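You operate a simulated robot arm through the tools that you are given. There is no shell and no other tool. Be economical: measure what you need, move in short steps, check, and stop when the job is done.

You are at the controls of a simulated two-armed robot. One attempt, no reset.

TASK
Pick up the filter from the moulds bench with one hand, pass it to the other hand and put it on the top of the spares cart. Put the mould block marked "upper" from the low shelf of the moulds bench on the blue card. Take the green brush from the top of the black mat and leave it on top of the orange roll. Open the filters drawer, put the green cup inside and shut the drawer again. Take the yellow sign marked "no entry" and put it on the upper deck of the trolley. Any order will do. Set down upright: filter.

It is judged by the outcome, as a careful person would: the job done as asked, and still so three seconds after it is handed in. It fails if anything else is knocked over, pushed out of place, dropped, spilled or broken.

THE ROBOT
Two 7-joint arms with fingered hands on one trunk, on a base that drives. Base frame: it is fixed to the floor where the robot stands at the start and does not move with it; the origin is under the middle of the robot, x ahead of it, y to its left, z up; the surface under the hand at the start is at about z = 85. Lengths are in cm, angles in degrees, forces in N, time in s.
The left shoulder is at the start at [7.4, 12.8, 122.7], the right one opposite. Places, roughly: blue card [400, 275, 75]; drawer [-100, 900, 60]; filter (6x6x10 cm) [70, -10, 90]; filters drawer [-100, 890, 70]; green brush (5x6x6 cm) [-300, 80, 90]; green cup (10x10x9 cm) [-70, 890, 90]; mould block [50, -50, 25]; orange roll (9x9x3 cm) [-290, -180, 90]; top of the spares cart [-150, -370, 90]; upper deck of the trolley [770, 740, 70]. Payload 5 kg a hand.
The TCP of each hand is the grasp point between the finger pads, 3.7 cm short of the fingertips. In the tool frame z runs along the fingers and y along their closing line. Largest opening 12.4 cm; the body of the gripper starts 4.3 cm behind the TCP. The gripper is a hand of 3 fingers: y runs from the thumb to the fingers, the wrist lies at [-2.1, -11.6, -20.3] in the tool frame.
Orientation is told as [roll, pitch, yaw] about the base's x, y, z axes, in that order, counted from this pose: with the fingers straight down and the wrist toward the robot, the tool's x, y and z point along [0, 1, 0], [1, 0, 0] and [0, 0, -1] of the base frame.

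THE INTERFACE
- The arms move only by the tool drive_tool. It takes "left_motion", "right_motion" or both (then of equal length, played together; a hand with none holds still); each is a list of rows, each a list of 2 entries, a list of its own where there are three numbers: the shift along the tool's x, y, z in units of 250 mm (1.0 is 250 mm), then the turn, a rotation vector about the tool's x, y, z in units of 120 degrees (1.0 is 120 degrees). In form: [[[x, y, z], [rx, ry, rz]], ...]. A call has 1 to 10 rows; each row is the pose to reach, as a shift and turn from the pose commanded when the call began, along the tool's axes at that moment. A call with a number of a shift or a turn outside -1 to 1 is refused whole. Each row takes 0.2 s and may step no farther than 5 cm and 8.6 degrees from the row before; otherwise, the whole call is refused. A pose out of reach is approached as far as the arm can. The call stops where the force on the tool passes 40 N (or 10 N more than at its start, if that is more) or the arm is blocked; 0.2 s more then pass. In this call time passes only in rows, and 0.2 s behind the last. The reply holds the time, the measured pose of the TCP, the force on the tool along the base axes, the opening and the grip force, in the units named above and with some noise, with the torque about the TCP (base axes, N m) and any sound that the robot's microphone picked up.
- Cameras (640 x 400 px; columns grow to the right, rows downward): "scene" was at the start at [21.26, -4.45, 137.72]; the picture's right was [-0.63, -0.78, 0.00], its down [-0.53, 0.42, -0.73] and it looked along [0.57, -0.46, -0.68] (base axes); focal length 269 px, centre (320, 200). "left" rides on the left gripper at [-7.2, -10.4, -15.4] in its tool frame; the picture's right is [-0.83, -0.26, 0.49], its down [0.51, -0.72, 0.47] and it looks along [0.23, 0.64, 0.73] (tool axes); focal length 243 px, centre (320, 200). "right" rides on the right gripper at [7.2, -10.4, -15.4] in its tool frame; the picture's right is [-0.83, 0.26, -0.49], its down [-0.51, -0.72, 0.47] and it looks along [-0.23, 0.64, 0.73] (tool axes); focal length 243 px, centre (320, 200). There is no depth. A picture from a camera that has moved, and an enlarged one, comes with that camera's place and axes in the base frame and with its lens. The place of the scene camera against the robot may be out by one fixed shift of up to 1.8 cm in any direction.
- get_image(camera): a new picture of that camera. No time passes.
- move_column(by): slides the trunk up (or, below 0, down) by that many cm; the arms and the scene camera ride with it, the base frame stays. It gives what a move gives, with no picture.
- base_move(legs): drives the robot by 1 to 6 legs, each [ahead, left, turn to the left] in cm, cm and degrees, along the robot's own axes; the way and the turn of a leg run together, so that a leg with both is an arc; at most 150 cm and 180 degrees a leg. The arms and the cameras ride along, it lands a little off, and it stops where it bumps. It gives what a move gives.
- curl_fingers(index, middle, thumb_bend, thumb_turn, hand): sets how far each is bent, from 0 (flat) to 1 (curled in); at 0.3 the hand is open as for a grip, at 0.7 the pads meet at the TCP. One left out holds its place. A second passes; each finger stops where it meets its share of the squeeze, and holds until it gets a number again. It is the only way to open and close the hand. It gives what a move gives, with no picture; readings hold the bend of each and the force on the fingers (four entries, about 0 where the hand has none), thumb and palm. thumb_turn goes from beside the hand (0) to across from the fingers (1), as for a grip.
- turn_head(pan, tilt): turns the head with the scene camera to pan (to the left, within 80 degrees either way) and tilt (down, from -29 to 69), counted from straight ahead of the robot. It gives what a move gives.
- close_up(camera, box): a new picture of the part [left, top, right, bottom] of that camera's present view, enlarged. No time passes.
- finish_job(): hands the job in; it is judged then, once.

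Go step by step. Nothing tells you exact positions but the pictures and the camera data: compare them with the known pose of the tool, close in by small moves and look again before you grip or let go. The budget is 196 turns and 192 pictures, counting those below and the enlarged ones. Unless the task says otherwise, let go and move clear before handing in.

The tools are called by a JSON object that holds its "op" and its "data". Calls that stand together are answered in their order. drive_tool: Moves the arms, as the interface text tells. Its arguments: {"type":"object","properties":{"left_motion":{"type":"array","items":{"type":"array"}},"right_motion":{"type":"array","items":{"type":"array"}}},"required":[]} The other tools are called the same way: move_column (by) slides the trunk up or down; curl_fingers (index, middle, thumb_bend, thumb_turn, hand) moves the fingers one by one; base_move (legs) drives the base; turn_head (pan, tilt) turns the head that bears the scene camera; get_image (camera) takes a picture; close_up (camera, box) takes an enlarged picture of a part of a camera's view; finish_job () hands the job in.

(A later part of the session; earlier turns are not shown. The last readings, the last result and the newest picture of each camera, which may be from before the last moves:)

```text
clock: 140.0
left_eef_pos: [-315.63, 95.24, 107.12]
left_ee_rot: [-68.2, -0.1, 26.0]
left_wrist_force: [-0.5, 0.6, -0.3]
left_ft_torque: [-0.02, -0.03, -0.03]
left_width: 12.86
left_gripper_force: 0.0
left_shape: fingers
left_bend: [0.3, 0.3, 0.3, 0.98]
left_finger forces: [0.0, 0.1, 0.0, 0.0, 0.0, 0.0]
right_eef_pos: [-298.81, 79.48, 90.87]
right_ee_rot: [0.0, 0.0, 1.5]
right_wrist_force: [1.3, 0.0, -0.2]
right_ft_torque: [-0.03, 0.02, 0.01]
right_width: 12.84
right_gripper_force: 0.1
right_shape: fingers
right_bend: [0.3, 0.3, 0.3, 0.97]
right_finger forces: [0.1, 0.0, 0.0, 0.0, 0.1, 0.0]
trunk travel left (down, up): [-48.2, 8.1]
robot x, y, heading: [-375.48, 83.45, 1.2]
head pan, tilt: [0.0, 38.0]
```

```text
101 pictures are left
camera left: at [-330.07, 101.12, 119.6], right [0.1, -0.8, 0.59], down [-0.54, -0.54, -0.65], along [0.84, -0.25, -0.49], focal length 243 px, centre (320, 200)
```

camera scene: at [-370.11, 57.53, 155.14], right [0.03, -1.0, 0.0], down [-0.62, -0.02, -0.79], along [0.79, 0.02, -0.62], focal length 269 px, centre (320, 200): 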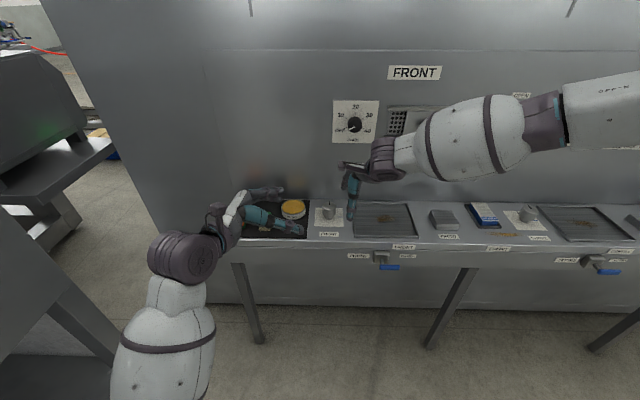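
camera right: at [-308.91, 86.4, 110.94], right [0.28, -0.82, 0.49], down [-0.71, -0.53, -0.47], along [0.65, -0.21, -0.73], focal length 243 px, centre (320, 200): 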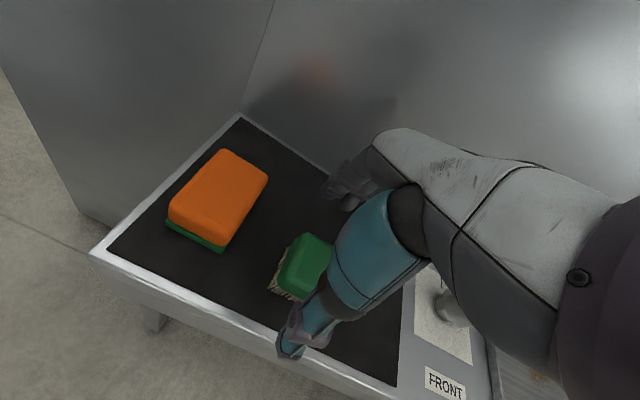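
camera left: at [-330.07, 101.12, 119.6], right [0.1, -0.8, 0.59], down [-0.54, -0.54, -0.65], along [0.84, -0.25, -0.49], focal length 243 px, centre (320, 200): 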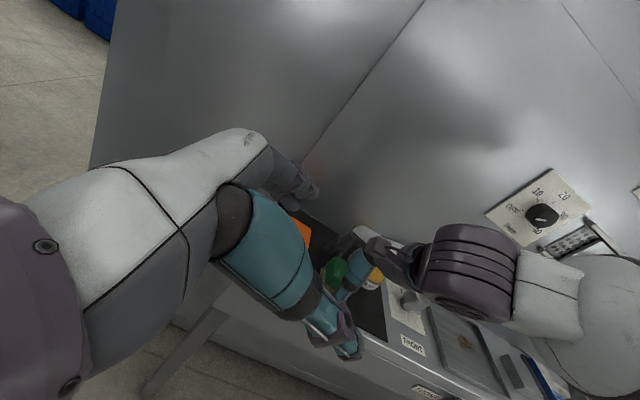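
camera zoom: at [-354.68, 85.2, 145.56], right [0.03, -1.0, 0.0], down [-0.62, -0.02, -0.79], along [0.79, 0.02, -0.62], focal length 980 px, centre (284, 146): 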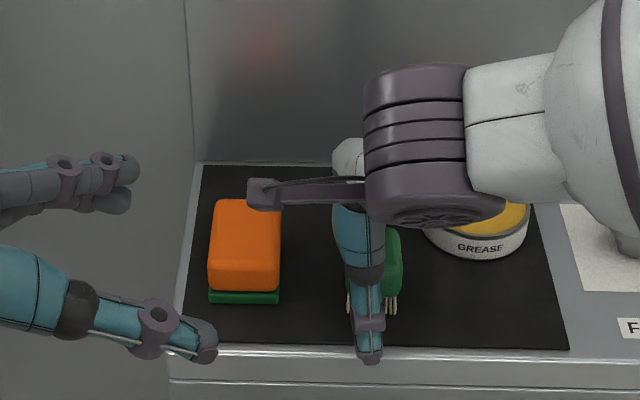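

{"op": "curl_fingers", "data": {"hand": "right", "index": 0.7, "middle": 0.7, "thumb_bend": 0.7}}

{"op": "drive_tool", "data": {"right_motion": [[[0, 0, -0.1], [0, 0, 0]], [[0, 0, -0.2], [0, 0, 0]], [[0, 0, -0.4], [0, 0, 0]]]}}

{"op": "close_up", "data": {"camera": "scene", "box": [220, 120, 460, 270]}}

{"op": "get_image", "data": {"camera": "right"}}

```text
clock: 141.0
left_eef_pos: [-315.67, 95.31, 107.34]
left_ee_rot: [-68.2, -0.1, 26.0]
left_wrist_force: [1.1, 0.0, 0.0]
left_ft_torque: [0.0, 0.0, 0.01]
left_width: 12.84
left_gripper_force: 0.0
left_shape: fingers
left_bend: [0.3, 0.3, 0.3, 0.98]
left_finger forces: [0.0, 0.0, 0.0, 0.1, 0.0, 0.1]
right_eef_pos: [-299.05, 79.6, 90.83]
right_ee_rot: [0.0, -0.1, 1.6]
right_wrist_force: [1.6, -0.5, 2.3]
right_ft_torque: [-0.07, -0.11, 0.06]
right_width: 5.38
right_gripper_force: 22.1
right_shape: fingers
right_bend: [0.56, 0.59, 0.56, 0.96]
right_finger forces: [12.6, 10.4, 0.1, 0.0, 20.8, 0.1]
trunk travel left (down, up): [-48.2, 8.1]
robot x, y, heading: [-375.1, 83.89, 1.6]
head pan, tilt: [0.0, 38.0]
```

```text
clock: 141.8
left_eef_pos: [-315.87, 95.28, 107.38]
left_ee_rot: [-68.3, -0.4, 25.9]
left_wrist_force: [0.1, -0.1, 0.0]
left_ft_torque: [0.0, -0.01, 0.03]
left_width: 12.83
left_gripper_force: 0.1
left_shape: fingers
left_bend: [0.3, 0.3, 0.3, 0.98]
left_finger forces: [0.0, 0.0, 0.0, 0.0, 0.0, 0.0]
right_eef_pos: [-299.04, 79.55, 101.08]
right_ee_rot: [0.2, 0.0, 1.5]
right_wrist_force: [-0.7, 0.2, -0.6]
right_ft_torque: [-0.01, -0.06, -0.03]
right_width: 5.38
right_gripper_force: 21.9
right_shape: fingers
right_bend: [0.56, 0.6, 0.56, 0.96]
right_finger forces: [12.3, 10.2, 0.0, 0.0, 21.5, 0.0]
trunk travel left (down, up): [-48.2, 8.1]
robot x, y, heading: [-375.48, 83.78, 1.6]
head pan, tilt: [0.0, 38.0]
```

```text
2.67 times, centred on (340, 195) of scene
camera zoom: at [-354.99, 85.31, 145.62], right [0.03, -1.0, 0.0], down [-0.61, -0.02, -0.79], along [0.79, 0.02, -0.61], focal length 718 px, centre (267, 213)
```

zoom: 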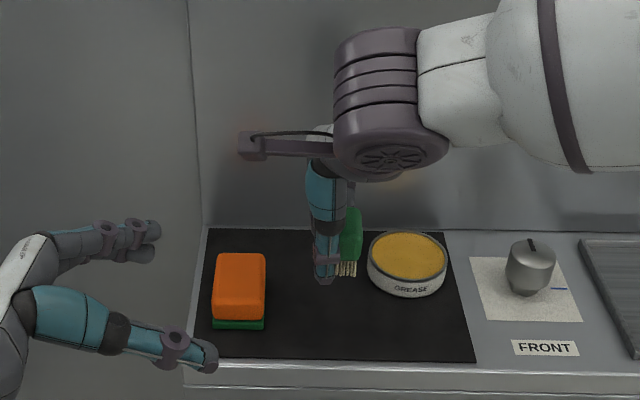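

```text
99 pictures are left
camera right: at [-309.7, 86.52, 116.47], right [0.28, -0.82, 0.49], down [-0.71, -0.53, -0.47], along [0.65, -0.21, -0.73], focal length 243 px, centre (320, 200)
```

right: 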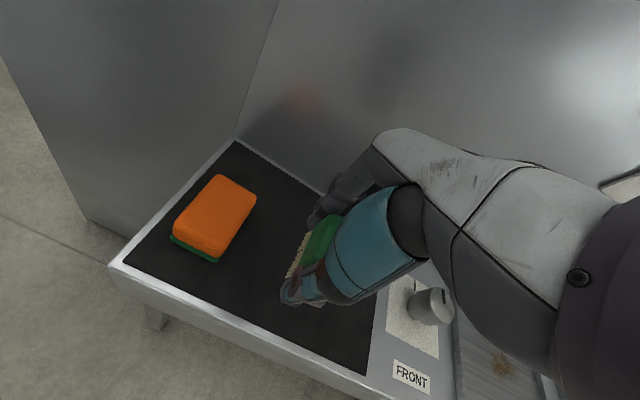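

Brush is held, bristles down. Backing off and strafing to the small table with the roll.

{"op": "move_column", "data": {"by": 8}}

{"op": "base_move", "data": {"legs": [[-20, 0, 0], [0, -150, 0], [0, -90, -1.5]]}}

{"op": "turn_head", "data": {"pan": 0, "tilt": 42}}

{"op": "get_image", "data": {"camera": "scene"}}

{"op": "get_image", "data": {"camera": "right"}}

```text
clock: 143.0
left_eef_pos: [-315.91, 95.21, 115.06]
left_ee_rot: [-68.1, -0.1, 26.0]
left_wrist_force: [0.0, 0.2, -1.3]
left_ft_torque: [-0.03, -0.02, -0.01]
left_width: 12.85
left_gripper_force: 0.1
left_shape: fingers
left_bend: [0.3, 0.3, 0.3, 0.98]
left_finger forces: [0.0, 0.0, 0.1, 0.0, 0.0, 0.1]
right_eef_pos: [-298.8, 79.44, 115.27]
right_ee_rot: [0.2, -5.0, 1.7]
right_wrist_force: [-0.6, -0.3, -1.3]
right_ft_torque: [-0.02, -0.03, 0.02]
right_width: 5.36
right_gripper_force: 21.8
right_shape: fingers
right_bend: [0.56, 0.6, 0.56, 0.96]
right_finger forces: [12.1, 10.1, 0.0, 0.0, 21.3, 0.0]
trunk travel left (down, up): [-56.2, 0.1]
robot x, y, heading: [-375.54, 83.96, 1.4]
head pan, tilt: [0.0, 38.0]
```

```text
clock: 165.3
left_eef_pos: [-333.72, -147.53, 115.26]
left_ee_rot: [-68.2, -0.2, 22.9]
left_wrist_force: [-0.1, 0.4, -0.4]
left_ft_torque: [0.02, -0.01, 0.0]
left_width: 12.84
left_gripper_force: 0.1
left_shape: fingers
left_bend: [0.3, 0.3, 0.3, 0.98]
left_finger forces: [0.0, 0.0, 0.0, 0.1, 0.1, 0.0]
right_eef_pos: [-317.65, -164.37, 115.4]
right_ee_rot: [0.0, -5.2, -1.4]
right_wrist_force: [-0.5, 0.9, -0.9]
right_ft_torque: [-0.02, 0.03, -0.03]
right_width: 5.36
right_gripper_force: 21.5
right_shape: fingers
right_bend: [0.56, 0.6, 0.56, 0.96]
right_finger forces: [12.3, 10.1, 0.0, 0.0, 21.3, 0.1]
trunk travel left (down, up): [-56.2, 0.1]
robot x, y, heading: [-393.98, -155.95, -1.7]
head pan, tilt: [0.0, 38.0]
```

```text
clock: 165.9
left_eef_pos: [-333.73, -147.7, 115.27]
left_ee_rot: [-68.2, -0.1, 23.0]
left_wrist_force: [0.0, -0.1, 0.3]
left_ft_torque: [0.0, 0.03, -0.02]
left_width: 12.86
left_gripper_force: 0.0
left_shape: fingers
left_bend: [0.3, 0.3, 0.3, 0.98]
left_finger forces: [0.1, 0.1, 0.1, 0.0, 0.0, 0.1]
right_eef_pos: [-317.58, -164.29, 115.48]
right_ee_rot: [0.0, -5.2, -1.4]
right_wrist_force: [-0.1, -0.4, -0.3]
right_ft_torque: [0.02, -0.01, -0.02]
right_width: 5.35
right_gripper_force: 21.8
right_shape: fingers
right_bend: [0.56, 0.6, 0.56, 0.96]
right_finger forces: [12.3, 10.2, 0.0, 0.1, 21.3, 0.0]
trunk travel left (down, up): [-56.2, 0.1]
robot x, y, heading: [-393.65, -156.01, -1.4]
head pan, tilt: [0.0, 42.0]
```

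```text
98 pictures are left
camera scene: at [-381.8, -155.37, 154.55], right [-0.02, -1.0, 0.0], down [-0.67, 0.02, -0.74], along [0.74, -0.02, -0.67], focal length 269 px, centre (320, 200)
```

scene: 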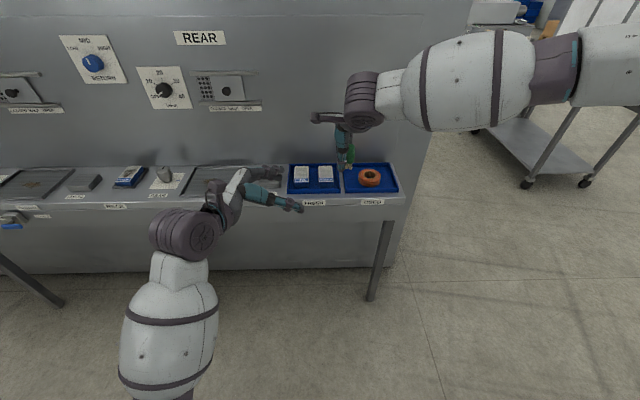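

```text
97 pictures are left
camera right: at [-329.19, -156.88, 129.84], right [0.2, -0.84, 0.51], down [-0.69, -0.49, -0.54], along [0.7, -0.25, -0.67], focal length 243 px, centre (320, 200)
```

right: 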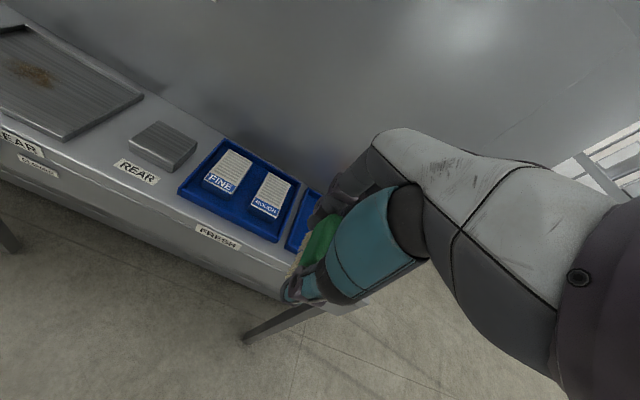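

The orange roll sits in a blue tray at about (-293.6,-178.5). Moving in.

{"op": "base_move", "data": {"legs": [[20, -13.5, 1.5]]}}

{"op": "move_column", "data": {"by": -6}}

{"op": "get_image", "data": {"camera": "right"}}

{"op": "close_up", "data": {"camera": "scene", "box": [240, 120, 480, 270]}}

```text
clock: 167.8
left_eef_pos: [-314.67, -159.78, 115.36]
left_ee_rot: [-68.3, -0.3, 24.3]
left_wrist_force: [-0.1, -0.5, 0.3]
left_ft_torque: [-0.05, 0.0, 0.01]
left_width: 12.83
left_gripper_force: 0.0
left_shape: fingers
left_bend: [0.3, 0.3, 0.3, 0.98]
left_finger forces: [0.0, 0.0, 0.0, 0.0, 0.0, 0.0]
right_eef_pos: [-298.1, -176.01, 115.76]
right_ee_rot: [0.2, -5.4, 0.1]
right_wrist_force: [-1.3, 0.3, -1.2]
right_ft_torque: [0.0, -0.01, 0.01]
right_width: 5.36
right_gripper_force: 21.7
right_shape: fingers
right_bend: [0.56, 0.6, 0.56, 0.96]
right_finger forces: [12.2, 10.2, 0.0, 0.1, 21.3, 0.0]
trunk travel left (down, up): [-56.2, 0.1]
robot x, y, heading: [-374.69, -169.19, -0.1]
head pan, tilt: [0.0, 42.0]
```

```text
clock: 168.8
left_eef_pos: [-314.6, -159.76, 109.32]
left_ee_rot: [-68.3, -0.3, 24.4]
left_wrist_force: [-0.2, -0.3, 0.9]
left_ft_torque: [0.01, 0.03, -0.01]
left_width: 12.85
left_gripper_force: 0.0
left_shape: fingers
left_bend: [0.3, 0.3, 0.3, 0.98]
left_finger forces: [0.1, 0.0, 0.0, 0.0, 0.0, 0.1]
right_eef_pos: [-297.85, -176.12, 109.68]
right_ee_rot: [0.1, -5.3, 0.1]
right_wrist_force: [-0.7, -0.5, 0.3]
right_ft_torque: [0.01, 0.03, -0.01]
right_width: 5.35
right_gripper_force: 22.0
right_shape: fingers
right_bend: [0.56, 0.6, 0.56, 0.96]
right_finger forces: [12.3, 10.2, 0.0, 0.1, 21.2, 0.1]
trunk travel left (down, up): [-50.2, 6.1]
robot x, y, heading: [-374.52, -169.5, 0.2]
head pan, tilt: [0.0, 42.0]
```

```text
96 pictures are left
camera right: at [-309.75, -168.89, 124.08], right [0.22, -0.83, 0.51], down [-0.67, -0.51, -0.54], along [0.71, -0.23, -0.67], focal length 243 px, centre (320, 200)
```

right: 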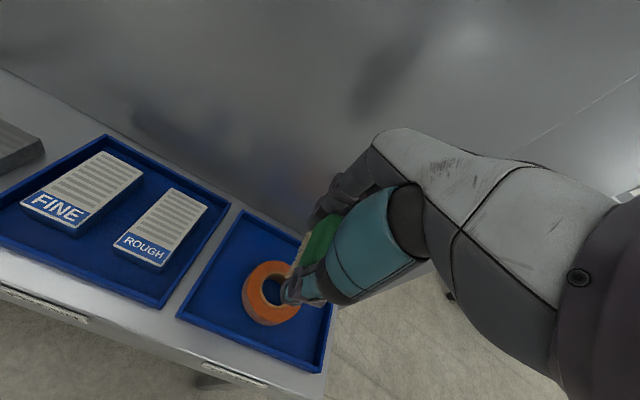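

```text
2.67 times, centred on (360, 195) of scene
camera zoom: at [-355.59, -168.74, 147.57], right [0.0, -1.0, 0.0], down [-0.67, 0.0, -0.74], along [0.74, 0.0, -0.67], focal length 718 px, centre (213, 213)
```

zoom: 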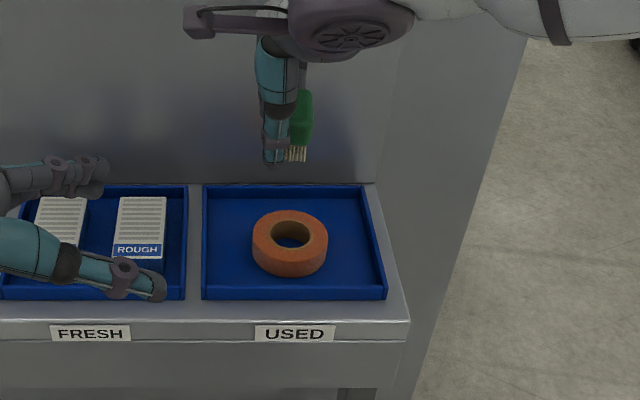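

{"op": "drive_tool", "data": {"right_motion": [[[-0.02, 0.03, 0.13], [0.015, 0, 0]], [[-0.04, 0.06, 0.27], [0.03, 0, 0]], [[-0.056, 0.08, 0.4], [0.044, 0, 0]], [[-0.056, 0.096, 0.53], [0.044, 0, 0]]]}}

{"op": "get_image", "data": {"camera": "right"}}

{"op": "close_up", "data": {"camera": "scene", "box": [270, 140, 430, 240]}}

{"op": "get_image", "data": {"camera": "left"}}

```text
clock: 169.8
left_eef_pos: [-314.34, -159.89, 108.97]
left_ee_rot: [-68.1, -0.1, 24.4]
left_wrist_force: [0.7, 0.1, 0.0]
left_ft_torque: [0.01, -0.03, 0.0]
left_width: 12.84
left_gripper_force: 0.2
left_shape: fingers
left_bend: [0.3, 0.3, 0.3, 0.98]
left_finger forces: [0.0, 0.1, 0.0, 0.0, 0.0, 0.0]
right_eef_pos: [-294.31, -177.58, 96.39]
right_ee_rot: [0.2, 0.3, 0.1]
right_wrist_force: [0.2, 0.2, -0.6]
right_ft_torque: [0.01, 0.02, -0.03]
right_width: 5.37
right_gripper_force: 21.4
right_shape: fingers
right_bend: [0.56, 0.6, 0.56, 0.96]
right_finger forces: [12.2, 10.2, 0.0, 0.1, 21.2, 0.0]
trunk travel left (down, up): [-50.2, 6.1]
robot x, y, heading: [-374.4, -169.55, 0.0]
head pan, tilt: [0.0, 42.0]
```

```text
94 pictures are left
camera right: at [-304.56, -170.38, 111.82], right [0.26, -0.83, 0.49], down [-0.72, -0.51, -0.47], along [0.64, -0.23, -0.73], focal length 243 px, centre (320, 200)
```

right: 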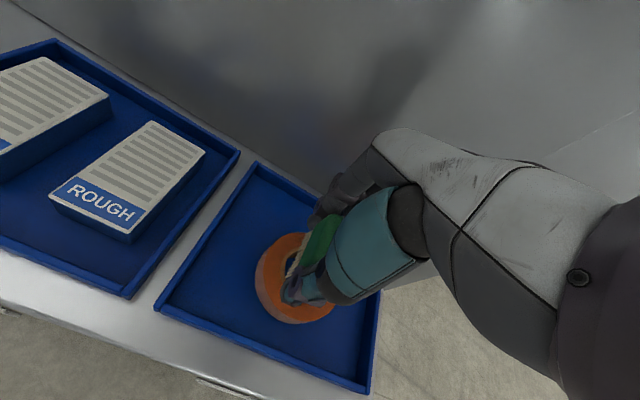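

```text
4.00 times, centred on (350, 190) of scene
camera zoom: at [-355.28, -168.83, 147.49], right [0.0, -1.0, 0.0], down [-0.67, 0.0, -0.74], along [0.74, 0.0, -0.67], focal length 1078 px, centre (200, 240)
```

zoom: 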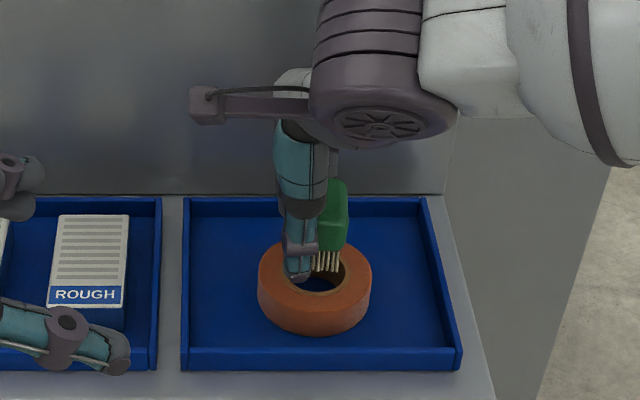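

```text
92 pictures are left
camera left: at [-328.53, -153.61, 121.55], right [0.08, -0.81, 0.59], down [-0.55, -0.52, -0.65], along [0.83, -0.27, -0.49], focal length 243 px, centre (320, 200)
```

left: 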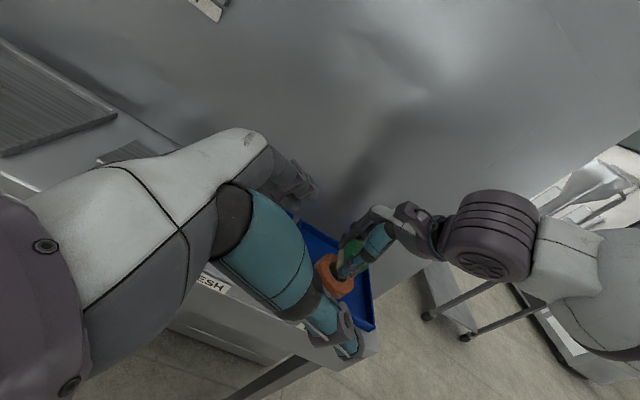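

Brush is centred above the roll. Lowering in small steps.

{"op": "drive_tool", "data": {"right_motion": [[[0, 0, 0.02], [0, 0, 0]], [[0, 0, 0.04], [0, 0, 0]], [[0, 0, 0.06], [0, 0, 0]]]}}

{"op": "close_up", "data": {"camera": "scene", "box": [310, 170, 390, 230]}}

```text
clock: 170.6
left_eef_pos: [-314.39, -159.82, 109.29]
left_ee_rot: [-68.2, -0.1, 24.5]
left_wrist_force: [-0.3, 0.6, 0.6]
left_ft_torque: [-0.01, 0.03, 0.01]
left_width: 12.85
left_gripper_force: 0.0
left_shape: fingers
left_bend: [0.3, 0.3, 0.3, 0.98]
left_finger forces: [0.0, 0.1, 0.0, 0.0, 0.1, 0.1]
right_eef_pos: [-294.42, -177.73, 95.2]
right_ee_rot: [0.2, 0.1, 0.0]
right_wrist_force: [-0.7, 0.0, -0.3]
right_ft_torque: [-0.01, 0.0, 0.0]
right_width: 5.36
right_gripper_force: 22.2
right_shape: fingers
right_bend: [0.56, 0.6, 0.56, 0.96]
right_finger forces: [12.2, 10.2, 0.0, 0.1, 21.2, 0.0]
right hand out of reach, approached as far as the arm can: row 3
trunk travel left (down, up): [-50.2, 6.1]
robot x, y, heading: [-374.37, -169.66, -0.0]
head pan, tilt: [0.0, 42.0]
```

```text
6.67 times, centred on (350, 200) of scene
camera zoom: at [-355.51, -168.75, 147.53], right [0.0, -1.0, 0.0], down [-0.67, 0.0, -0.74], along [0.74, 0.0, -0.67], focal length 1796 px, centre (120, 200)
```

zoom: 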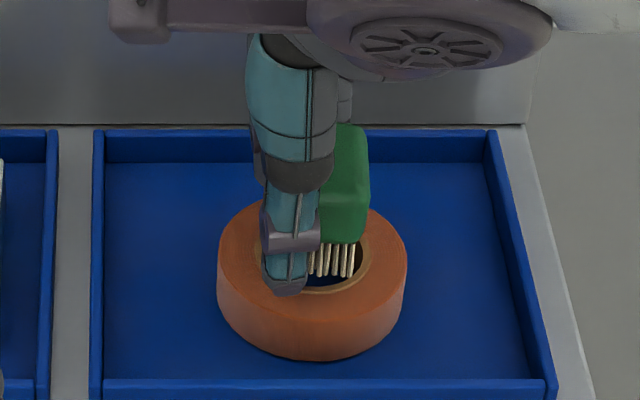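

The roll's hole is about 5 cm wide, so centring matters; a small correction, giving the arm more reach via the trunk.

{"op": "drive_tool", "data": {"right_motion": [[[0, 0, -0.08], [0, 0, 0]], [[0, 0, -0.16], [0, 0, 0]]]}}

{"op": "move_column", "data": {"by": -4}}

{"op": "drive_tool", "data": {"right_motion": [[[-0.012, 0.024, 0], [0, 0, 0]], [[-0.012, 0.024, 0.02], [0, 0, 0]]]}}

{"op": "close_up", "data": {"camera": "scene", "box": [310, 170, 390, 230]}}

```text
clock: 171.2
left_eef_pos: [-314.49, -159.83, 109.29]
left_ee_rot: [-68.2, -0.2, 24.5]
left_wrist_force: [0.0, -0.2, -0.8]
left_ft_torque: [-0.05, 0.01, 0.03]
left_width: 12.84
left_gripper_force: 0.1
left_shape: fingers
left_bend: [0.3, 0.3, 0.3, 0.98]
left_finger forces: [0.1, 0.1, 0.1, 0.0, 0.0, 0.0]
right_eef_pos: [-294.57, -177.55, 99.21]
right_ee_rot: [0.1, 0.1, 0.1]
right_wrist_force: [-0.4, -0.4, -1.3]
right_ft_torque: [-0.02, 0.0, 0.0]
right_width: 5.35
right_gripper_force: 21.7
right_shape: fingers
right_bend: [0.56, 0.6, 0.56, 0.96]
right_finger forces: [12.2, 10.2, 0.0, 0.0, 21.1, 0.0]
trunk travel left (down, up): [-50.2, 6.1]
robot x, y, heading: [-374.07, -169.23, -0.0]
head pan, tilt: [0.0, 42.0]
```

```text
clock: 172.0
left_eef_pos: [-314.42, -159.84, 105.51]
left_ee_rot: [-68.2, -0.3, 24.4]
left_wrist_force: [0.1, 0.4, -0.1]
left_ft_torque: [0.01, 0.03, 0.0]
left_width: 12.84
left_gripper_force: 0.0
left_shape: fingers
left_bend: [0.3, 0.3, 0.3, 0.98]
left_finger forces: [0.0, 0.0, 0.1, 0.0, 0.1, 0.0]
right_eef_pos: [-294.56, -177.65, 95.37]
right_ee_rot: [0.1, 0.0, 0.0]
right_wrist_force: [0.8, 0.2, 0.4]
right_ft_torque: [-0.02, 0.02, -0.03]
right_width: 5.36
right_gripper_force: 21.9
right_shape: fingers
right_bend: [0.56, 0.6, 0.56, 0.96]
right_finger forces: [12.2, 10.1, 0.1, 0.0, 21.1, 0.0]
trunk travel left (down, up): [-46.2, 10.1]
robot x, y, heading: [-374.22, -169.73, 0.1]
head pan, tilt: [0.0, 42.0]
```

```text
clock: 172.6
left_eef_pos: [-314.33, -159.84, 105.16]
left_ee_rot: [-68.2, -0.2, 24.4]
left_wrist_force: [-0.7, -0.4, -0.2]
left_ft_torque: [0.02, 0.0, -0.01]
left_width: 12.81
left_gripper_force: 0.0
left_shape: fingers
left_bend: [0.3, 0.3, 0.3, 0.98]
left_finger forces: [0.0, 0.1, 0.0, 0.0, 0.1, 0.0]
right_eef_pos: [-293.92, -178.12, 94.69]
right_ee_rot: [0.2, 0.1, 0.1]
right_wrist_force: [0.5, -0.4, 0.1]
right_ft_torque: [-0.04, 0.03, 0.01]
right_width: 5.34
right_gripper_force: 22.1
right_shape: fingers
right_bend: [0.56, 0.6, 0.56, 0.96]
right_finger forces: [12.3, 10.2, 0.0, 0.1, 21.1, 0.0]
trunk travel left (down, up): [-46.2, 10.1]
robot x, y, heading: [-374.03, -169.54, -0.1]
head pan, tilt: [0.0, 42.0]
```

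```text
6.67 times, centred on (350, 200) of scene
camera zoom: at [-352.89, -168.76, 142.5], right [0.0, -1.0, 0.0], down [-0.67, 0.0, -0.74], along [0.74, 0.0, -0.67], focal length 1796 px, centre (120, 200)
```

zoom: 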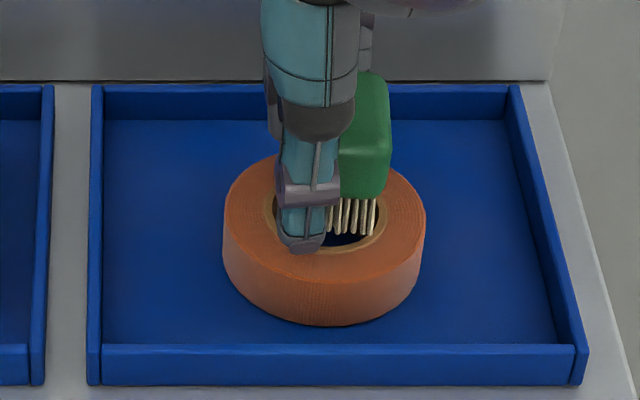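

{"op": "drive_tool", "data": {"right_motion": [[[0, 0, 0.015], [0, 0, 0]], [[0, 0, 0.03], [0, 0, 0]]]}}

{"op": "close_up", "data": {"camera": "scene", "box": [310, 170, 390, 230]}}

```text
clock: 173.2
left_eef_pos: [-314.41, -159.87, 105.38]
left_ee_rot: [-68.2, -0.2, 24.5]
left_wrist_force: [0.1, -0.4, -0.7]
left_ft_torque: [-0.02, 0.03, -0.01]
left_width: 12.85
left_gripper_force: 0.2
left_shape: fingers
left_bend: [0.3, 0.3, 0.3, 0.98]
left_finger forces: [0.0, 0.1, 0.1, 0.0, 0.0, 0.1]
right_eef_pos: [-293.86, -177.93, 94.07]
right_ee_rot: [0.2, 0.1, 0.1]
right_wrist_force: [1.7, -0.6, 1.8]
right_ft_torque: [-0.07, -0.09, 0.03]
right_width: 5.37
right_gripper_force: 21.9
right_shape: fingers
right_bend: [0.56, 0.6, 0.56, 0.96]
right_finger forces: [12.3, 10.5, 0.0, 0.0, 21.1, 0.0]
trunk travel left (down, up): [-46.2, 10.1]
robot x, y, heading: [-374.2, -169.47, -0.2]
head pan, tilt: [0.0, 42.0]
```

```text
6.67 times, centred on (350, 200) of scene
camera zoom: at [-352.95, -168.75, 142.52], right [0.0, -1.0, 0.0], down [-0.67, 0.0, -0.74], along [0.74, 0.0, -0.67], focal length 1796 px, centre (120, 200)
```

zoom: 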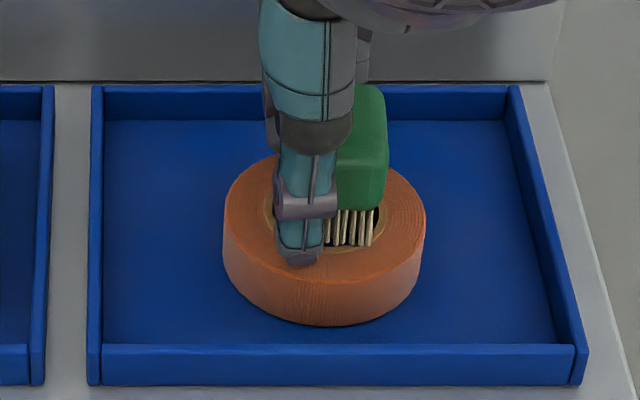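

Contact reached (TCP 3.2 cm above the pick height, matching the roll's thickness). Releasing in stages.

{"op": "curl_fingers", "data": {"hand": "right", "index": 0.5, "middle": 0.53, "thumb_bend": 0.5}}

{"op": "curl_fingers", "data": {"hand": "right", "index": 0.3, "middle": 0.3, "thumb_bend": 0.3}}

{"op": "close_up", "data": {"camera": "scene", "box": [310, 170, 390, 230]}}

{"op": "get_image", "data": {"camera": "right"}}

```text
clock: 174.2
left_eef_pos: [-314.44, -159.87, 105.23]
left_ee_rot: [-68.2, -0.2, 24.5]
left_wrist_force: [-0.2, 0.8, -0.4]
left_ft_torque: [-0.01, 0.0, 0.0]
left_width: 12.84
left_gripper_force: 0.1
left_shape: fingers
left_bend: [0.3, 0.3, 0.3, 0.98]
left_finger forces: [0.0, 0.0, 0.0, 0.0, 0.0, 0.0]
right_eef_pos: [-293.8, -177.99, 93.86]
right_ee_rot: [0.2, 0.0, 0.0]
right_wrist_force: [-0.3, -0.2, -0.6]
right_ft_torque: [0.01, -0.04, -0.01]
right_width: 6.72
right_gripper_force: 0.0
right_shape: fingers
right_bend: [0.5, 0.53, 0.5, 0.97]
right_finger forces: [0.0, 0.0, 0.0, 0.0, 0.0, 0.1]
trunk travel left (down, up): [-46.2, 10.1]
robot x, y, heading: [-374.25, -170.03, 0.0]
head pan, tilt: [0.0, 42.0]
```

```text
clock: 175.2
left_eef_pos: [-314.41, -159.88, 105.17]
left_ee_rot: [-68.2, -0.1, 24.4]
left_wrist_force: [-0.2, 0.0, -0.6]
left_ft_torque: [0.02, -0.02, 0.0]
left_width: 12.84
left_gripper_force: 0.1
left_shape: fingers
left_bend: [0.3, 0.3, 0.3, 0.98]
left_finger forces: [0.0, 0.0, 0.0, 0.0, 0.1, 0.0]
right_eef_pos: [-293.9, -178.05, 93.81]
right_ee_rot: [0.1, 0.1, 0.0]
right_wrist_force: [-1.0, 0.3, 0.5]
right_ft_torque: [0.0, 0.01, 0.0]
right_width: 12.84
right_gripper_force: 0.1
right_shape: fingers
right_bend: [0.3, 0.3, 0.3, 0.97]
right_finger forces: [0.0, 0.1, 0.1, 0.0, 0.0, 0.0]
trunk travel left (down, up): [-46.2, 10.1]
robot x, y, heading: [-374.29, -169.46, 0.1]
head pan, tilt: [0.0, 42.0]
```

```text
6.67 times, centred on (350, 200) of scene
camera zoom: at [-352.89, -168.76, 142.5], right [0.0, -1.0, 0.0], down [-0.67, 0.0, -0.74], along [0.74, 0.0, -0.67], focal length 1796 px, centre (120, 200)
```

zoom: 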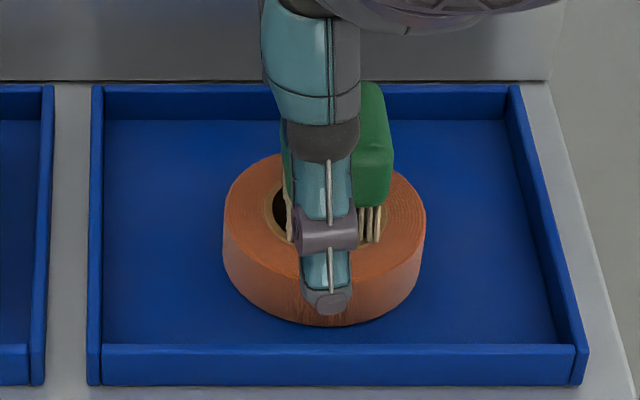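

```text
87 pictures are left
camera right: at [-304.27, -170.8, 109.26], right [0.26, -0.83, 0.49], down [-0.72, -0.51, -0.47], along [0.64, -0.23, -0.73], focal length 243 px, centre (320, 200)
```

right: 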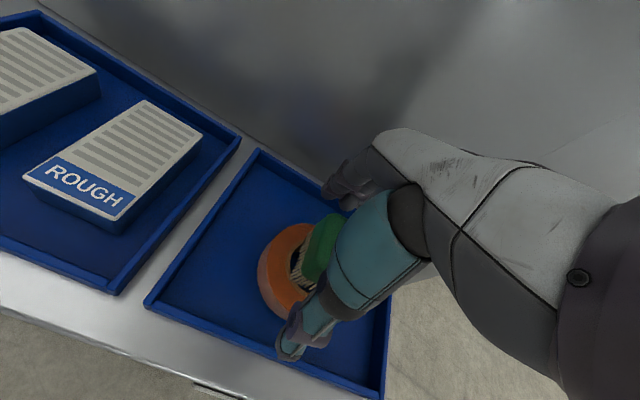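

The brush rests on top of the roll. Rising, backing off and checking, then retracing my route.

{"op": "move_column", "data": {"by": 10}}

{"op": "base_move", "data": {"legs": [[-10, 10, 0]]}}

{"op": "close_up", "data": {"camera": "scene", "box": [280, 120, 440, 220]}}

{"op": "base_move", "data": {"legs": [[0, 6, 0], [0, 0, 164], [-50, 48, 0], [-74, 41, 0], [0, 0, 50], [-116, 48, 0]]}}

```text
clock: 176.5
left_eef_pos: [-314.34, -159.9, 114.97]
left_ee_rot: [-68.1, 0.0, 24.4]
left_wrist_force: [-0.2, 0.6, -0.3]
left_ft_torque: [-0.01, -0.02, 0.0]
left_width: 12.84
left_gripper_force: 0.2
left_shape: fingers
left_bend: [0.3, 0.3, 0.3, 0.98]
left_finger forces: [0.0, 0.1, 0.0, 0.1, 0.0, 0.0]
right_eef_pos: [-292.74, -178.03, 118.01]
right_ee_rot: [0.1, -10.2, 0.1]
right_wrist_force: [0.3, 0.1, -0.3]
right_ft_torque: [0.02, -0.01, 0.01]
right_width: 12.84
right_gripper_force: 0.1
right_shape: fingers
right_bend: [0.3, 0.3, 0.3, 0.97]
right_finger forces: [0.0, 0.0, 0.0, 0.1, 0.0, 0.0]
trunk travel left (down, up): [-56.2, 0.1]
robot x, y, heading: [-374.21, -169.83, 0.3]
head pan, tilt: [0.0, 42.0]
```

```text
clock: 178.1
left_eef_pos: [-324.44, -150.05, 115.08]
left_ee_rot: [-68.2, -0.1, 24.4]
left_wrist_force: [0.2, 0.0, -0.2]
left_ft_torque: [0.07, -0.02, 0.0]
left_width: 12.82
left_gripper_force: 0.1
left_shape: fingers
left_bend: [0.3, 0.3, 0.3, 0.98]
left_finger forces: [0.0, 0.0, 0.1, 0.1, 0.0, 0.0]
right_eef_pos: [-302.77, -168.13, 118.19]
right_ee_rot: [0.2, -10.2, 0.1]
right_wrist_force: [0.3, 0.5, -0.2]
right_ft_torque: [0.01, -0.02, 0.0]
right_width: 12.84
right_gripper_force: 0.1
right_shape: fingers
right_bend: [0.3, 0.3, 0.3, 0.97]
right_finger forces: [0.0, 0.0, 0.0, 0.1, 0.1, 0.0]
trunk travel left (down, up): [-56.2, 0.1]
robot x, y, heading: [-384.5, -160.0, 0.3]
head pan, tilt: [0.0, 42.0]
```

```text
4.00 times, centred on (360, 170) of scene
camera zoom: at [-372.18, -159.01, 154.51], right [0.0, -1.0, 0.0], down [-0.67, 0.0, -0.74], along [0.74, 0.0, -0.67], focal length 1078 px, centre (160, 320)
```

zoom: 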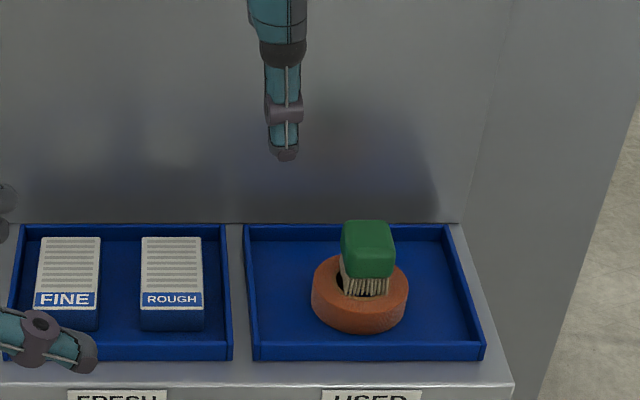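

```text
clock: 202.6
left_eef_pos: [-208.62, -288.74, 115.22]
left_ee_rot: [-68.1, -0.1, -120.6]
left_wrist_force: [0.4, -0.3, 0.8]
left_ft_torque: [-0.02, 0.02, -0.02]
left_width: 12.84
left_gripper_force: 0.1
left_shape: fingers
left_bend: [0.3, 0.3, 0.3, 0.98]
left_finger forces: [0.1, 0.0, 0.0, 0.0, 0.0, 0.1]
right_eef_pos: [-236.68, -286.17, 118.35]
right_ee_rot: [0.0, -10.3, -144.9]
right_wrist_force: [-0.2, -0.3, -0.4]
right_ft_torque: [0.03, 0.03, -0.01]
right_width: 12.83
right_gripper_force: 0.0
right_shape: fingers
right_bend: [0.3, 0.3, 0.3, 0.97]
right_finger forces: [0.0, 0.1, 0.0, 0.1, 0.0, 0.0]
trunk travel left (down, up): [-56.2, 0.1]
robot x, y, heading: [-164.63, -246.37, -144.9]
head pan, tilt: [0.0, 42.0]
```

Brush on the roll confirmed. Now driving back to the front of the moulds bench.

{"op": "base_move", "data": {"legs": [[0, 0, 55], [0, 112, 0], [0, 0, 90], [0, 140, 0], [-6, 66, 0]]}}

{"op": "move_column", "data": {"by": -30}}

{"op": "turn_head", "data": {"pan": 0, "tilt": 35}}

{"op": "get_image", "data": {"camera": "scene"}}

```text
clock: 236.8
left_eef_pos: [-10.44, -26.14, 115.32]
left_ee_rot: [-68.2, -0.2, 27.2]
left_wrist_force: [0.4, -0.3, 0.9]
left_ft_torque: [0.0, 0.01, 0.0]
left_width: 12.84
left_gripper_force: 0.1
left_shape: fingers
left_bend: [0.3, 0.3, 0.3, 0.98]
left_finger forces: [0.1, 0.0, 0.0, 0.0, 0.0, 0.0]
right_eef_pos: [11.96, -43.15, 118.34]
right_ee_rot: [0.1, -10.4, 2.8]
right_wrist_force: [-0.6, 1.1, 0.3]
right_ft_torque: [0.0, 0.04, 0.0]
right_width: 12.82
right_gripper_force: 0.0
right_shape: fingers
right_bend: [0.3, 0.3, 0.3, 0.97]
right_finger forces: [0.0, 0.1, 0.1, 0.1, 0.0, 0.0]
trunk travel left (down, up): [-56.2, 0.1]
robot x, y, heading: [-69.79, -38.61, 2.7]
head pan, tilt: [0.0, 42.0]
```

```text
clock: 239.8
left_eef_pos: [-10.36, -26.03, 84.95]
left_ee_rot: [-68.1, 0.1, 27.1]
left_wrist_force: [0.0, 0.0, -0.3]
left_ft_torque: [-0.03, 0.03, 0.02]
left_width: 12.85
left_gripper_force: 0.1
left_shape: fingers
left_bend: [0.3, 0.3, 0.3, 0.98]
left_finger forces: [0.0, 0.0, 0.0, 0.0, 0.0, 0.0]
right_eef_pos: [12.03, -43.18, 88.55]
right_ee_rot: [0.1, -10.4, 2.8]
right_wrist_force: [0.1, 0.2, -1.1]
right_ft_torque: [0.02, 0.0, 0.02]
right_width: 12.84
right_gripper_force: 0.1
right_shape: fingers
right_bend: [0.3, 0.3, 0.3, 0.97]
right_finger forces: [0.0, 0.1, 0.0, 0.0, 0.0, 0.0]
trunk travel left (down, up): [-26.2, 30.1]
robot x, y, heading: [-69.8, -38.53, 2.7]
head pan, tilt: [0.0, 42.0]
```

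```text
clock: 240.5
left_eef_pos: [-10.28, -25.94, 84.93]
left_ee_rot: [-68.1, 0.1, 27.1]
left_wrist_force: [-0.1, 0.3, 0.3]
left_ft_torque: [0.02, 0.0, 0.01]
left_width: 12.82
left_gripper_force: 0.0
left_shape: fingers
left_bend: [0.3, 0.3, 0.3, 0.98]
left_finger forces: [0.0, 0.0, 0.0, 0.0, 0.0, 0.0]
right_eef_pos: [12.11, -43.14, 88.36]
right_ee_rot: [0.0, -10.4, 2.9]
right_wrist_force: [0.6, -0.7, -0.2]
right_ft_torque: [0.03, 0.02, -0.02]
right_width: 12.85
right_gripper_force: 0.0
right_shape: fingers
right_bend: [0.3, 0.3, 0.3, 0.97]
right_finger forces: [0.1, 0.0, 0.0, 0.1, 0.0, 0.0]
trunk travel left (down, up): [-26.2, 30.1]
robot x, y, heading: [-69.79, -38.58, 2.6]
head pan, tilt: [0.0, 35.0]
```

```text
85 pictures are left
camera scene: at [-42.11, -36.54, 122.39], right [0.05, -1.0, 0.0], down [-0.57, -0.03, -0.82], along [0.82, 0.04, -0.57], focal length 269 px, centre (320, 200)
```

scene: 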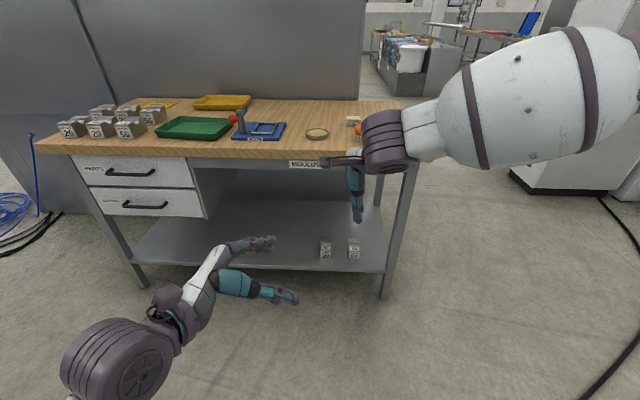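

{"op": "close_up", "data": {"camera": "scene", "box": [305, 230, 369, 270]}}

{"op": "get_image", "data": {"camera": "right"}}

```text
10.00 times, centred on (337, 250) of scene
camera zoom: at [-42.11, -36.54, 122.39], right [0.05, -1.0, 0.0], down [-0.57, -0.03, -0.82], along [0.82, 0.04, -0.57], focal length 2694 px, centre (150, -300)
```

zoom: 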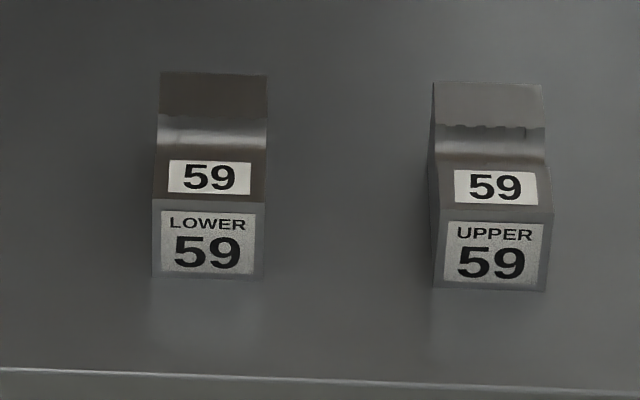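

```text
83 pictures are left
camera right: at [-1.32, -36.64, 101.63], right [0.21, -0.82, 0.53], down [-0.6, -0.54, -0.59], along [0.77, -0.19, -0.6], focal length 243 px, centre (320, 200)
```

right: 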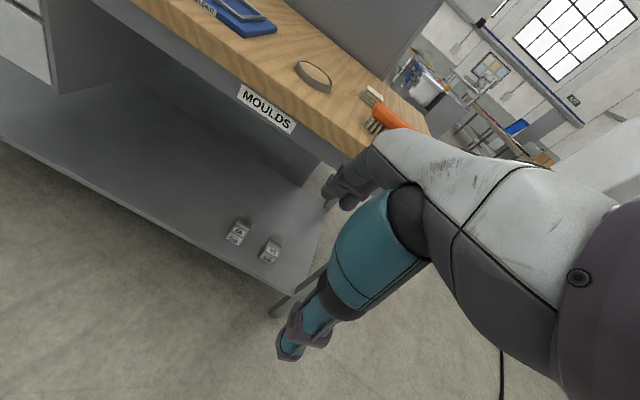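

The right-hand block is "UPPER", at about x 52–60, y −49 on the shelf (z≈22). Lowering the trunk fully and the right hand in front of the shelf.

{"op": "move_column", "data": {"by": -26}}

{"op": "drive_tool", "data": {"right_motion": [[[0, -0.029, 0.157], [0.0145, 0, 0.004]], [[0, -0.058, 0.313], [0.029, 0, 0.008]], [[0, -0.087, 0.47], [0.0435, 0, 0.011]], [[0, -0.116, 0.627], [0.058, 0, 0.015]], [[0, -0.145, 0.783], [0.0725, 0, 0.019]], [[0, -0.173, 0.94], [0.087, 0, 0.0225]]], "left_motion": [[[0.06, 0, 0.025], [0, 0, 0]], [[0.12, 0, 0.05], [0, 0, 0]], [[0.185, 0, 0.075], [0, 0, 0]], [[0.25, 0, 0.1], [0, 0, 0]], [[0.31, 0, 0.125], [0, 0, 0]], [[0.37, 0, 0.15], [0, 0, 0]]]}}

{"op": "get_image", "data": {"camera": "scene"}}

{"op": "get_image", "data": {"camera": "right"}}

```text
clock: 243.2
left_eef_pos: [-8.35, -26.07, 50.23]
left_ee_rot: [-63.8, 9.8, 27.4]
left_wrist_force: [-0.4, -0.5, -0.4]
left_ft_torque: [-0.01, 0.04, 0.0]
left_width: 12.86
left_gripper_force: 0.1
left_shape: fingers
left_bend: [0.3, 0.3, 0.3, 0.98]
left_finger forces: [0.0, 0.0, 0.0, 0.0, 0.1, 0.0]
right_eef_pos: [12.11, -43.15, 62.4]
right_ee_rot: [0.1, -10.4, 2.8]
right_wrist_force: [0.3, 0.1, 0.1]
right_ft_torque: [-0.01, 0.02, 0.03]
right_width: 12.84
right_gripper_force: 0.0
right_shape: fingers
right_bend: [0.3, 0.3, 0.3, 0.97]
right_finger forces: [0.1, 0.1, 0.1, 0.0, 0.0, 0.0]
trunk travel left (down, up): [-0.2, 56.1]
robot x, y, heading: [-69.99, -38.62, 2.8]
head pan, tilt: [0.0, 35.0]
```

```text
clock: 244.6
left_eef_pos: [-10.09, -26.16, 40.35]
left_ee_rot: [-63.7, 9.7, 27.4]
left_wrist_force: [1.2, 0.0, -0.2]
left_ft_torque: [0.02, -0.02, 0.01]
left_width: 12.82
left_gripper_force: 0.1
left_shape: fingers
left_bend: [0.3, 0.3, 0.3, 0.98]
left_finger forces: [0.1, 0.0, 0.1, 0.0, 0.1, 0.0]
right_eef_pos: [12.09, -43.11, 38.53]
right_ee_rot: [0.3, 0.1, 0.0]
right_wrist_force: [0.8, -0.1, 0.4]
right_ft_torque: [0.02, 0.03, 0.01]
right_width: 12.82
right_gripper_force: 0.0
right_shape: fingers
right_bend: [0.3, 0.3, 0.3, 0.97]
right_finger forces: [0.0, 0.0, 0.0, 0.0, 0.0, 0.0]
trunk travel left (down, up): [-0.2, 56.1]
robot x, y, heading: [-70.01, -38.49, 3.1]
head pan, tilt: [0.0, 35.0]
```

```text
82 pictures are left
camera scene: at [-33.59, -36.14, 94.79], right [0.05, -1.0, 0.0], down [-0.57, -0.03, -0.82], along [0.82, 0.04, -0.57], focal length 269 px, centre (320, 200)
```

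scene: 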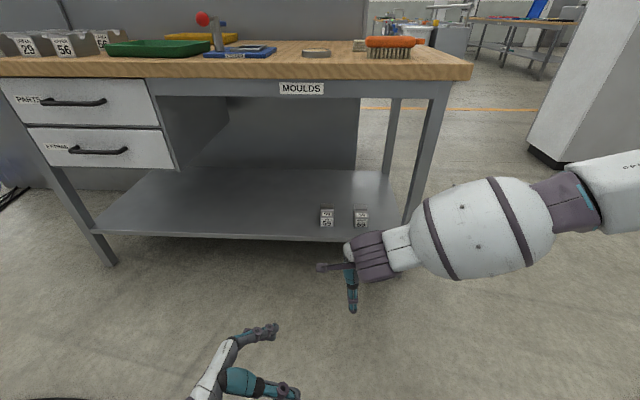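

```text
81 pictures are left
camera right: at [1.71, -35.95, 53.89], right [0.26, -0.83, 0.49], down [-0.72, -0.51, -0.47], along [0.64, -0.23, -0.73], focal length 243 px, centre (320, 200)
```

right: 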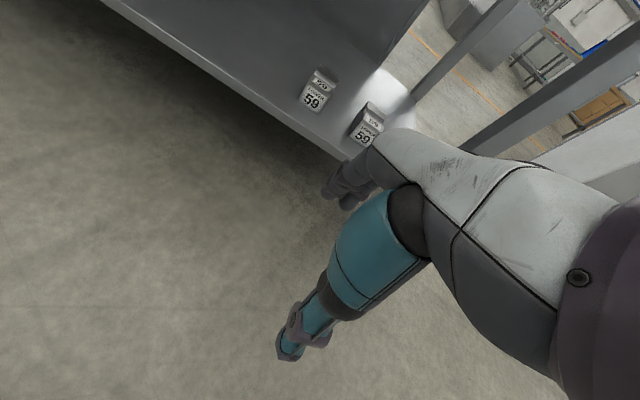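

The right elbow would flare into the bench leg, so I'll use the left hand for the block. Tucking the right arm aside and turning the left hand to point down.

{"op": "drive_tool", "data": {"left_motion": [[[0.013, 0.071, -0.028], [0.0062, 0.0598, 0.0276]], [[0.025, 0.142, -0.057], [0.0124, 0.1196, 0.0551]], [[0.038, 0.213, -0.085], [0.0187, 0.1793, 0.0827]], [[0.051, 0.284, -0.114], [0.0249, 0.2391, 0.1102]], [[0.063, 0.355, -0.142], [0.0311, 0.2989, 0.1378]], [[0.076, 0.426, -0.171], [0.0373, 0.3587, 0.1653]], [[0.089, 0.497, -0.199], [0.0436, 0.4184, 0.1929]], [[0.101, 0.568, -0.228], [0.0498, 0.4782, 0.2204]], [[0.114, 0.639, -0.256], [0.056, 0.538, 0.248]]], "right_motion": [[[-0.11, -0.088, 0], [0, 0, 0]], [[-0.22, -0.177, 0], [0, 0, 0]], [[-0.33, -0.266, 0], [0, 0, 0]], [[-0.44, -0.355, 0], [0, 0, 0]], [[-0.55, -0.444, 0], [0, 0, 0]], [[-0.66, -0.533, 0], [0, 0, 0]], [[-0.77, -0.622, 0], [0, 0, 0]], [[-0.88, -0.711, 0], [0, 0, 0]], [[-0.99, -0.8, 0], [0, 0, 0]]]}}

{"op": "get_image", "data": {"camera": "scene"}}

{"op": "get_image", "data": {"camera": "left"}}

```text
clock: 246.6
left_eef_pos: [0.72, -12.52, 38.26]
left_ee_rot: [-0.1, 0.0, 0.0]
left_wrist_force: [-0.3, 0.5, 1.0]
left_ft_torque: [0.01, -0.02, 0.04]
left_width: 12.85
left_gripper_force: 0.0
left_shape: fingers
left_bend: [0.3, 0.3, 0.3, 0.98]
left_finger forces: [0.0, 0.0, 0.2, 0.0, 0.0, 0.0]
right_eef_pos: [-7.85, -67.81, 38.34]
right_ee_rot: [0.4, 0.0, 0.2]
right_wrist_force: [-1.0, 0.6, 0.5]
right_ft_torque: [0.0, 0.0, -0.02]
right_width: 12.85
right_gripper_force: 0.0
right_shape: fingers
right_bend: [0.3, 0.3, 0.3, 0.97]
right_finger forces: [0.0, 0.0, 0.0, 0.0, 0.0, 0.0]
trunk travel left (down, up): [-0.2, 56.1]
robot x, y, heading: [-69.57, -38.78, 3.4]
head pan, tilt: [0.0, 35.0]
```

```text
80 pictures are left
camera scene: at [-33.68, -36.15, 94.82], right [0.05, -1.0, 0.0], down [-0.57, -0.03, -0.82], along [0.82, 0.04, -0.57], focal length 269 px, centre (320, 200)
```

scene: 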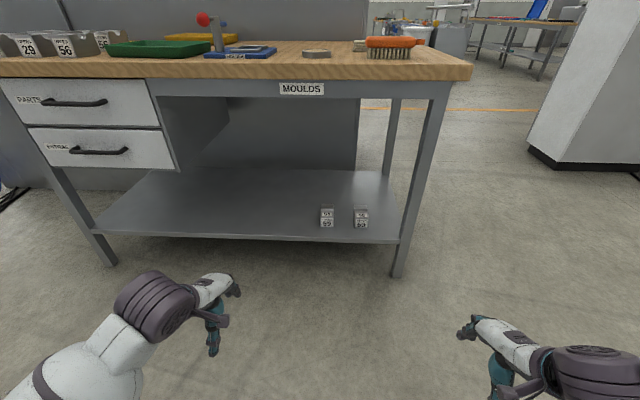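

```text
79 pictures are left
camera left: at [-9.78, -19.67, 53.54], right [-0.26, -0.83, -0.49], down [-0.72, 0.51, -0.47], along [0.64, 0.23, -0.73], focal length 243 px, centre (320, 200)
```

left: 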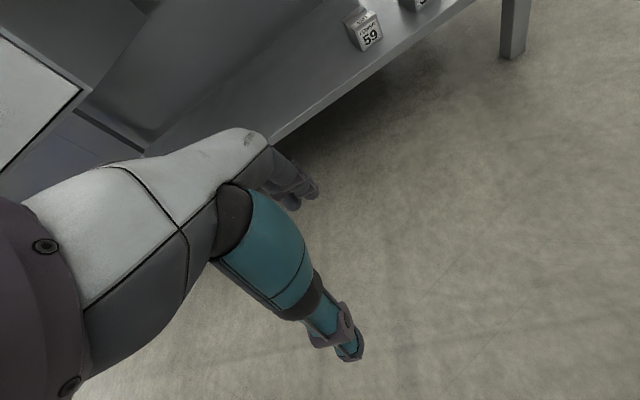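

{"op": "base_move", "data": {"legs": [[0, -37, -3.2], [33, 0, 0]]}}

{"op": "get_image", "data": {"camera": "left"}}

{"op": "get_image", "data": {"camera": "scene"}}

```text
clock: 252.2
left_eef_pos: [35.95, -53.52, 38.16]
left_ee_rot: [-0.1, 0.0, -2.8]
left_wrist_force: [0.0, 0.4, 0.7]
left_ft_torque: [0.01, 0.02, -0.02]
left_width: 12.83
left_gripper_force: 0.0
left_shape: fingers
left_bend: [0.3, 0.3, 0.3, 0.98]
left_finger forces: [0.1, 0.1, 0.0, 0.0, 0.0, 0.0]
right_eef_pos: [24.65, -108.34, 38.34]
right_ee_rot: [0.4, 0.1, -2.7]
right_wrist_force: [1.0, 0.3, 0.0]
right_ft_torque: [-0.03, 0.0, -0.04]
right_width: 12.88
right_gripper_force: 0.0
right_shape: fingers
right_bend: [0.3, 0.3, 0.3, 0.97]
right_finger forces: [0.0, 0.1, 0.0, 0.0, 0.0, 0.1]
trunk travel left (down, up): [-0.2, 56.1]
robot x, y, heading: [-35.55, -75.95, 0.2]
head pan, tilt: [0.0, 35.0]
```

```text
78 pictures are left
camera left: at [25.16, -60.12, 53.5], right [-0.3, -0.82, -0.49], down [-0.7, 0.54, -0.47], along [0.65, 0.2, -0.73], focal length 243 px, centre (320, 200)
```

left: 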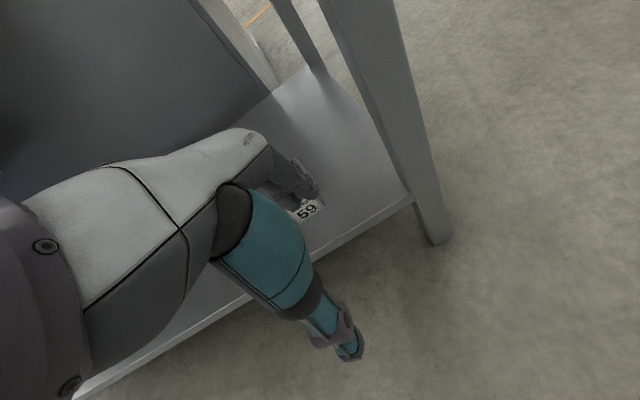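

```text
77 pictures are left
camera scene: at [0.49, -75.33, 94.8], right [0.0, -1.0, 0.0], down [-0.57, 0.0, -0.82], along [0.82, 0.0, -0.57], focal length 269 px, centre (320, 200)
```

scene: 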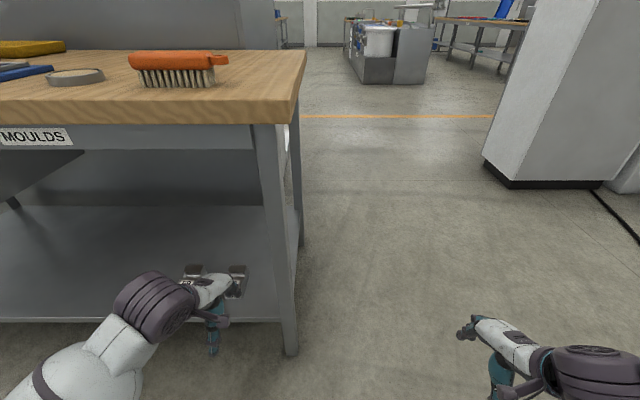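

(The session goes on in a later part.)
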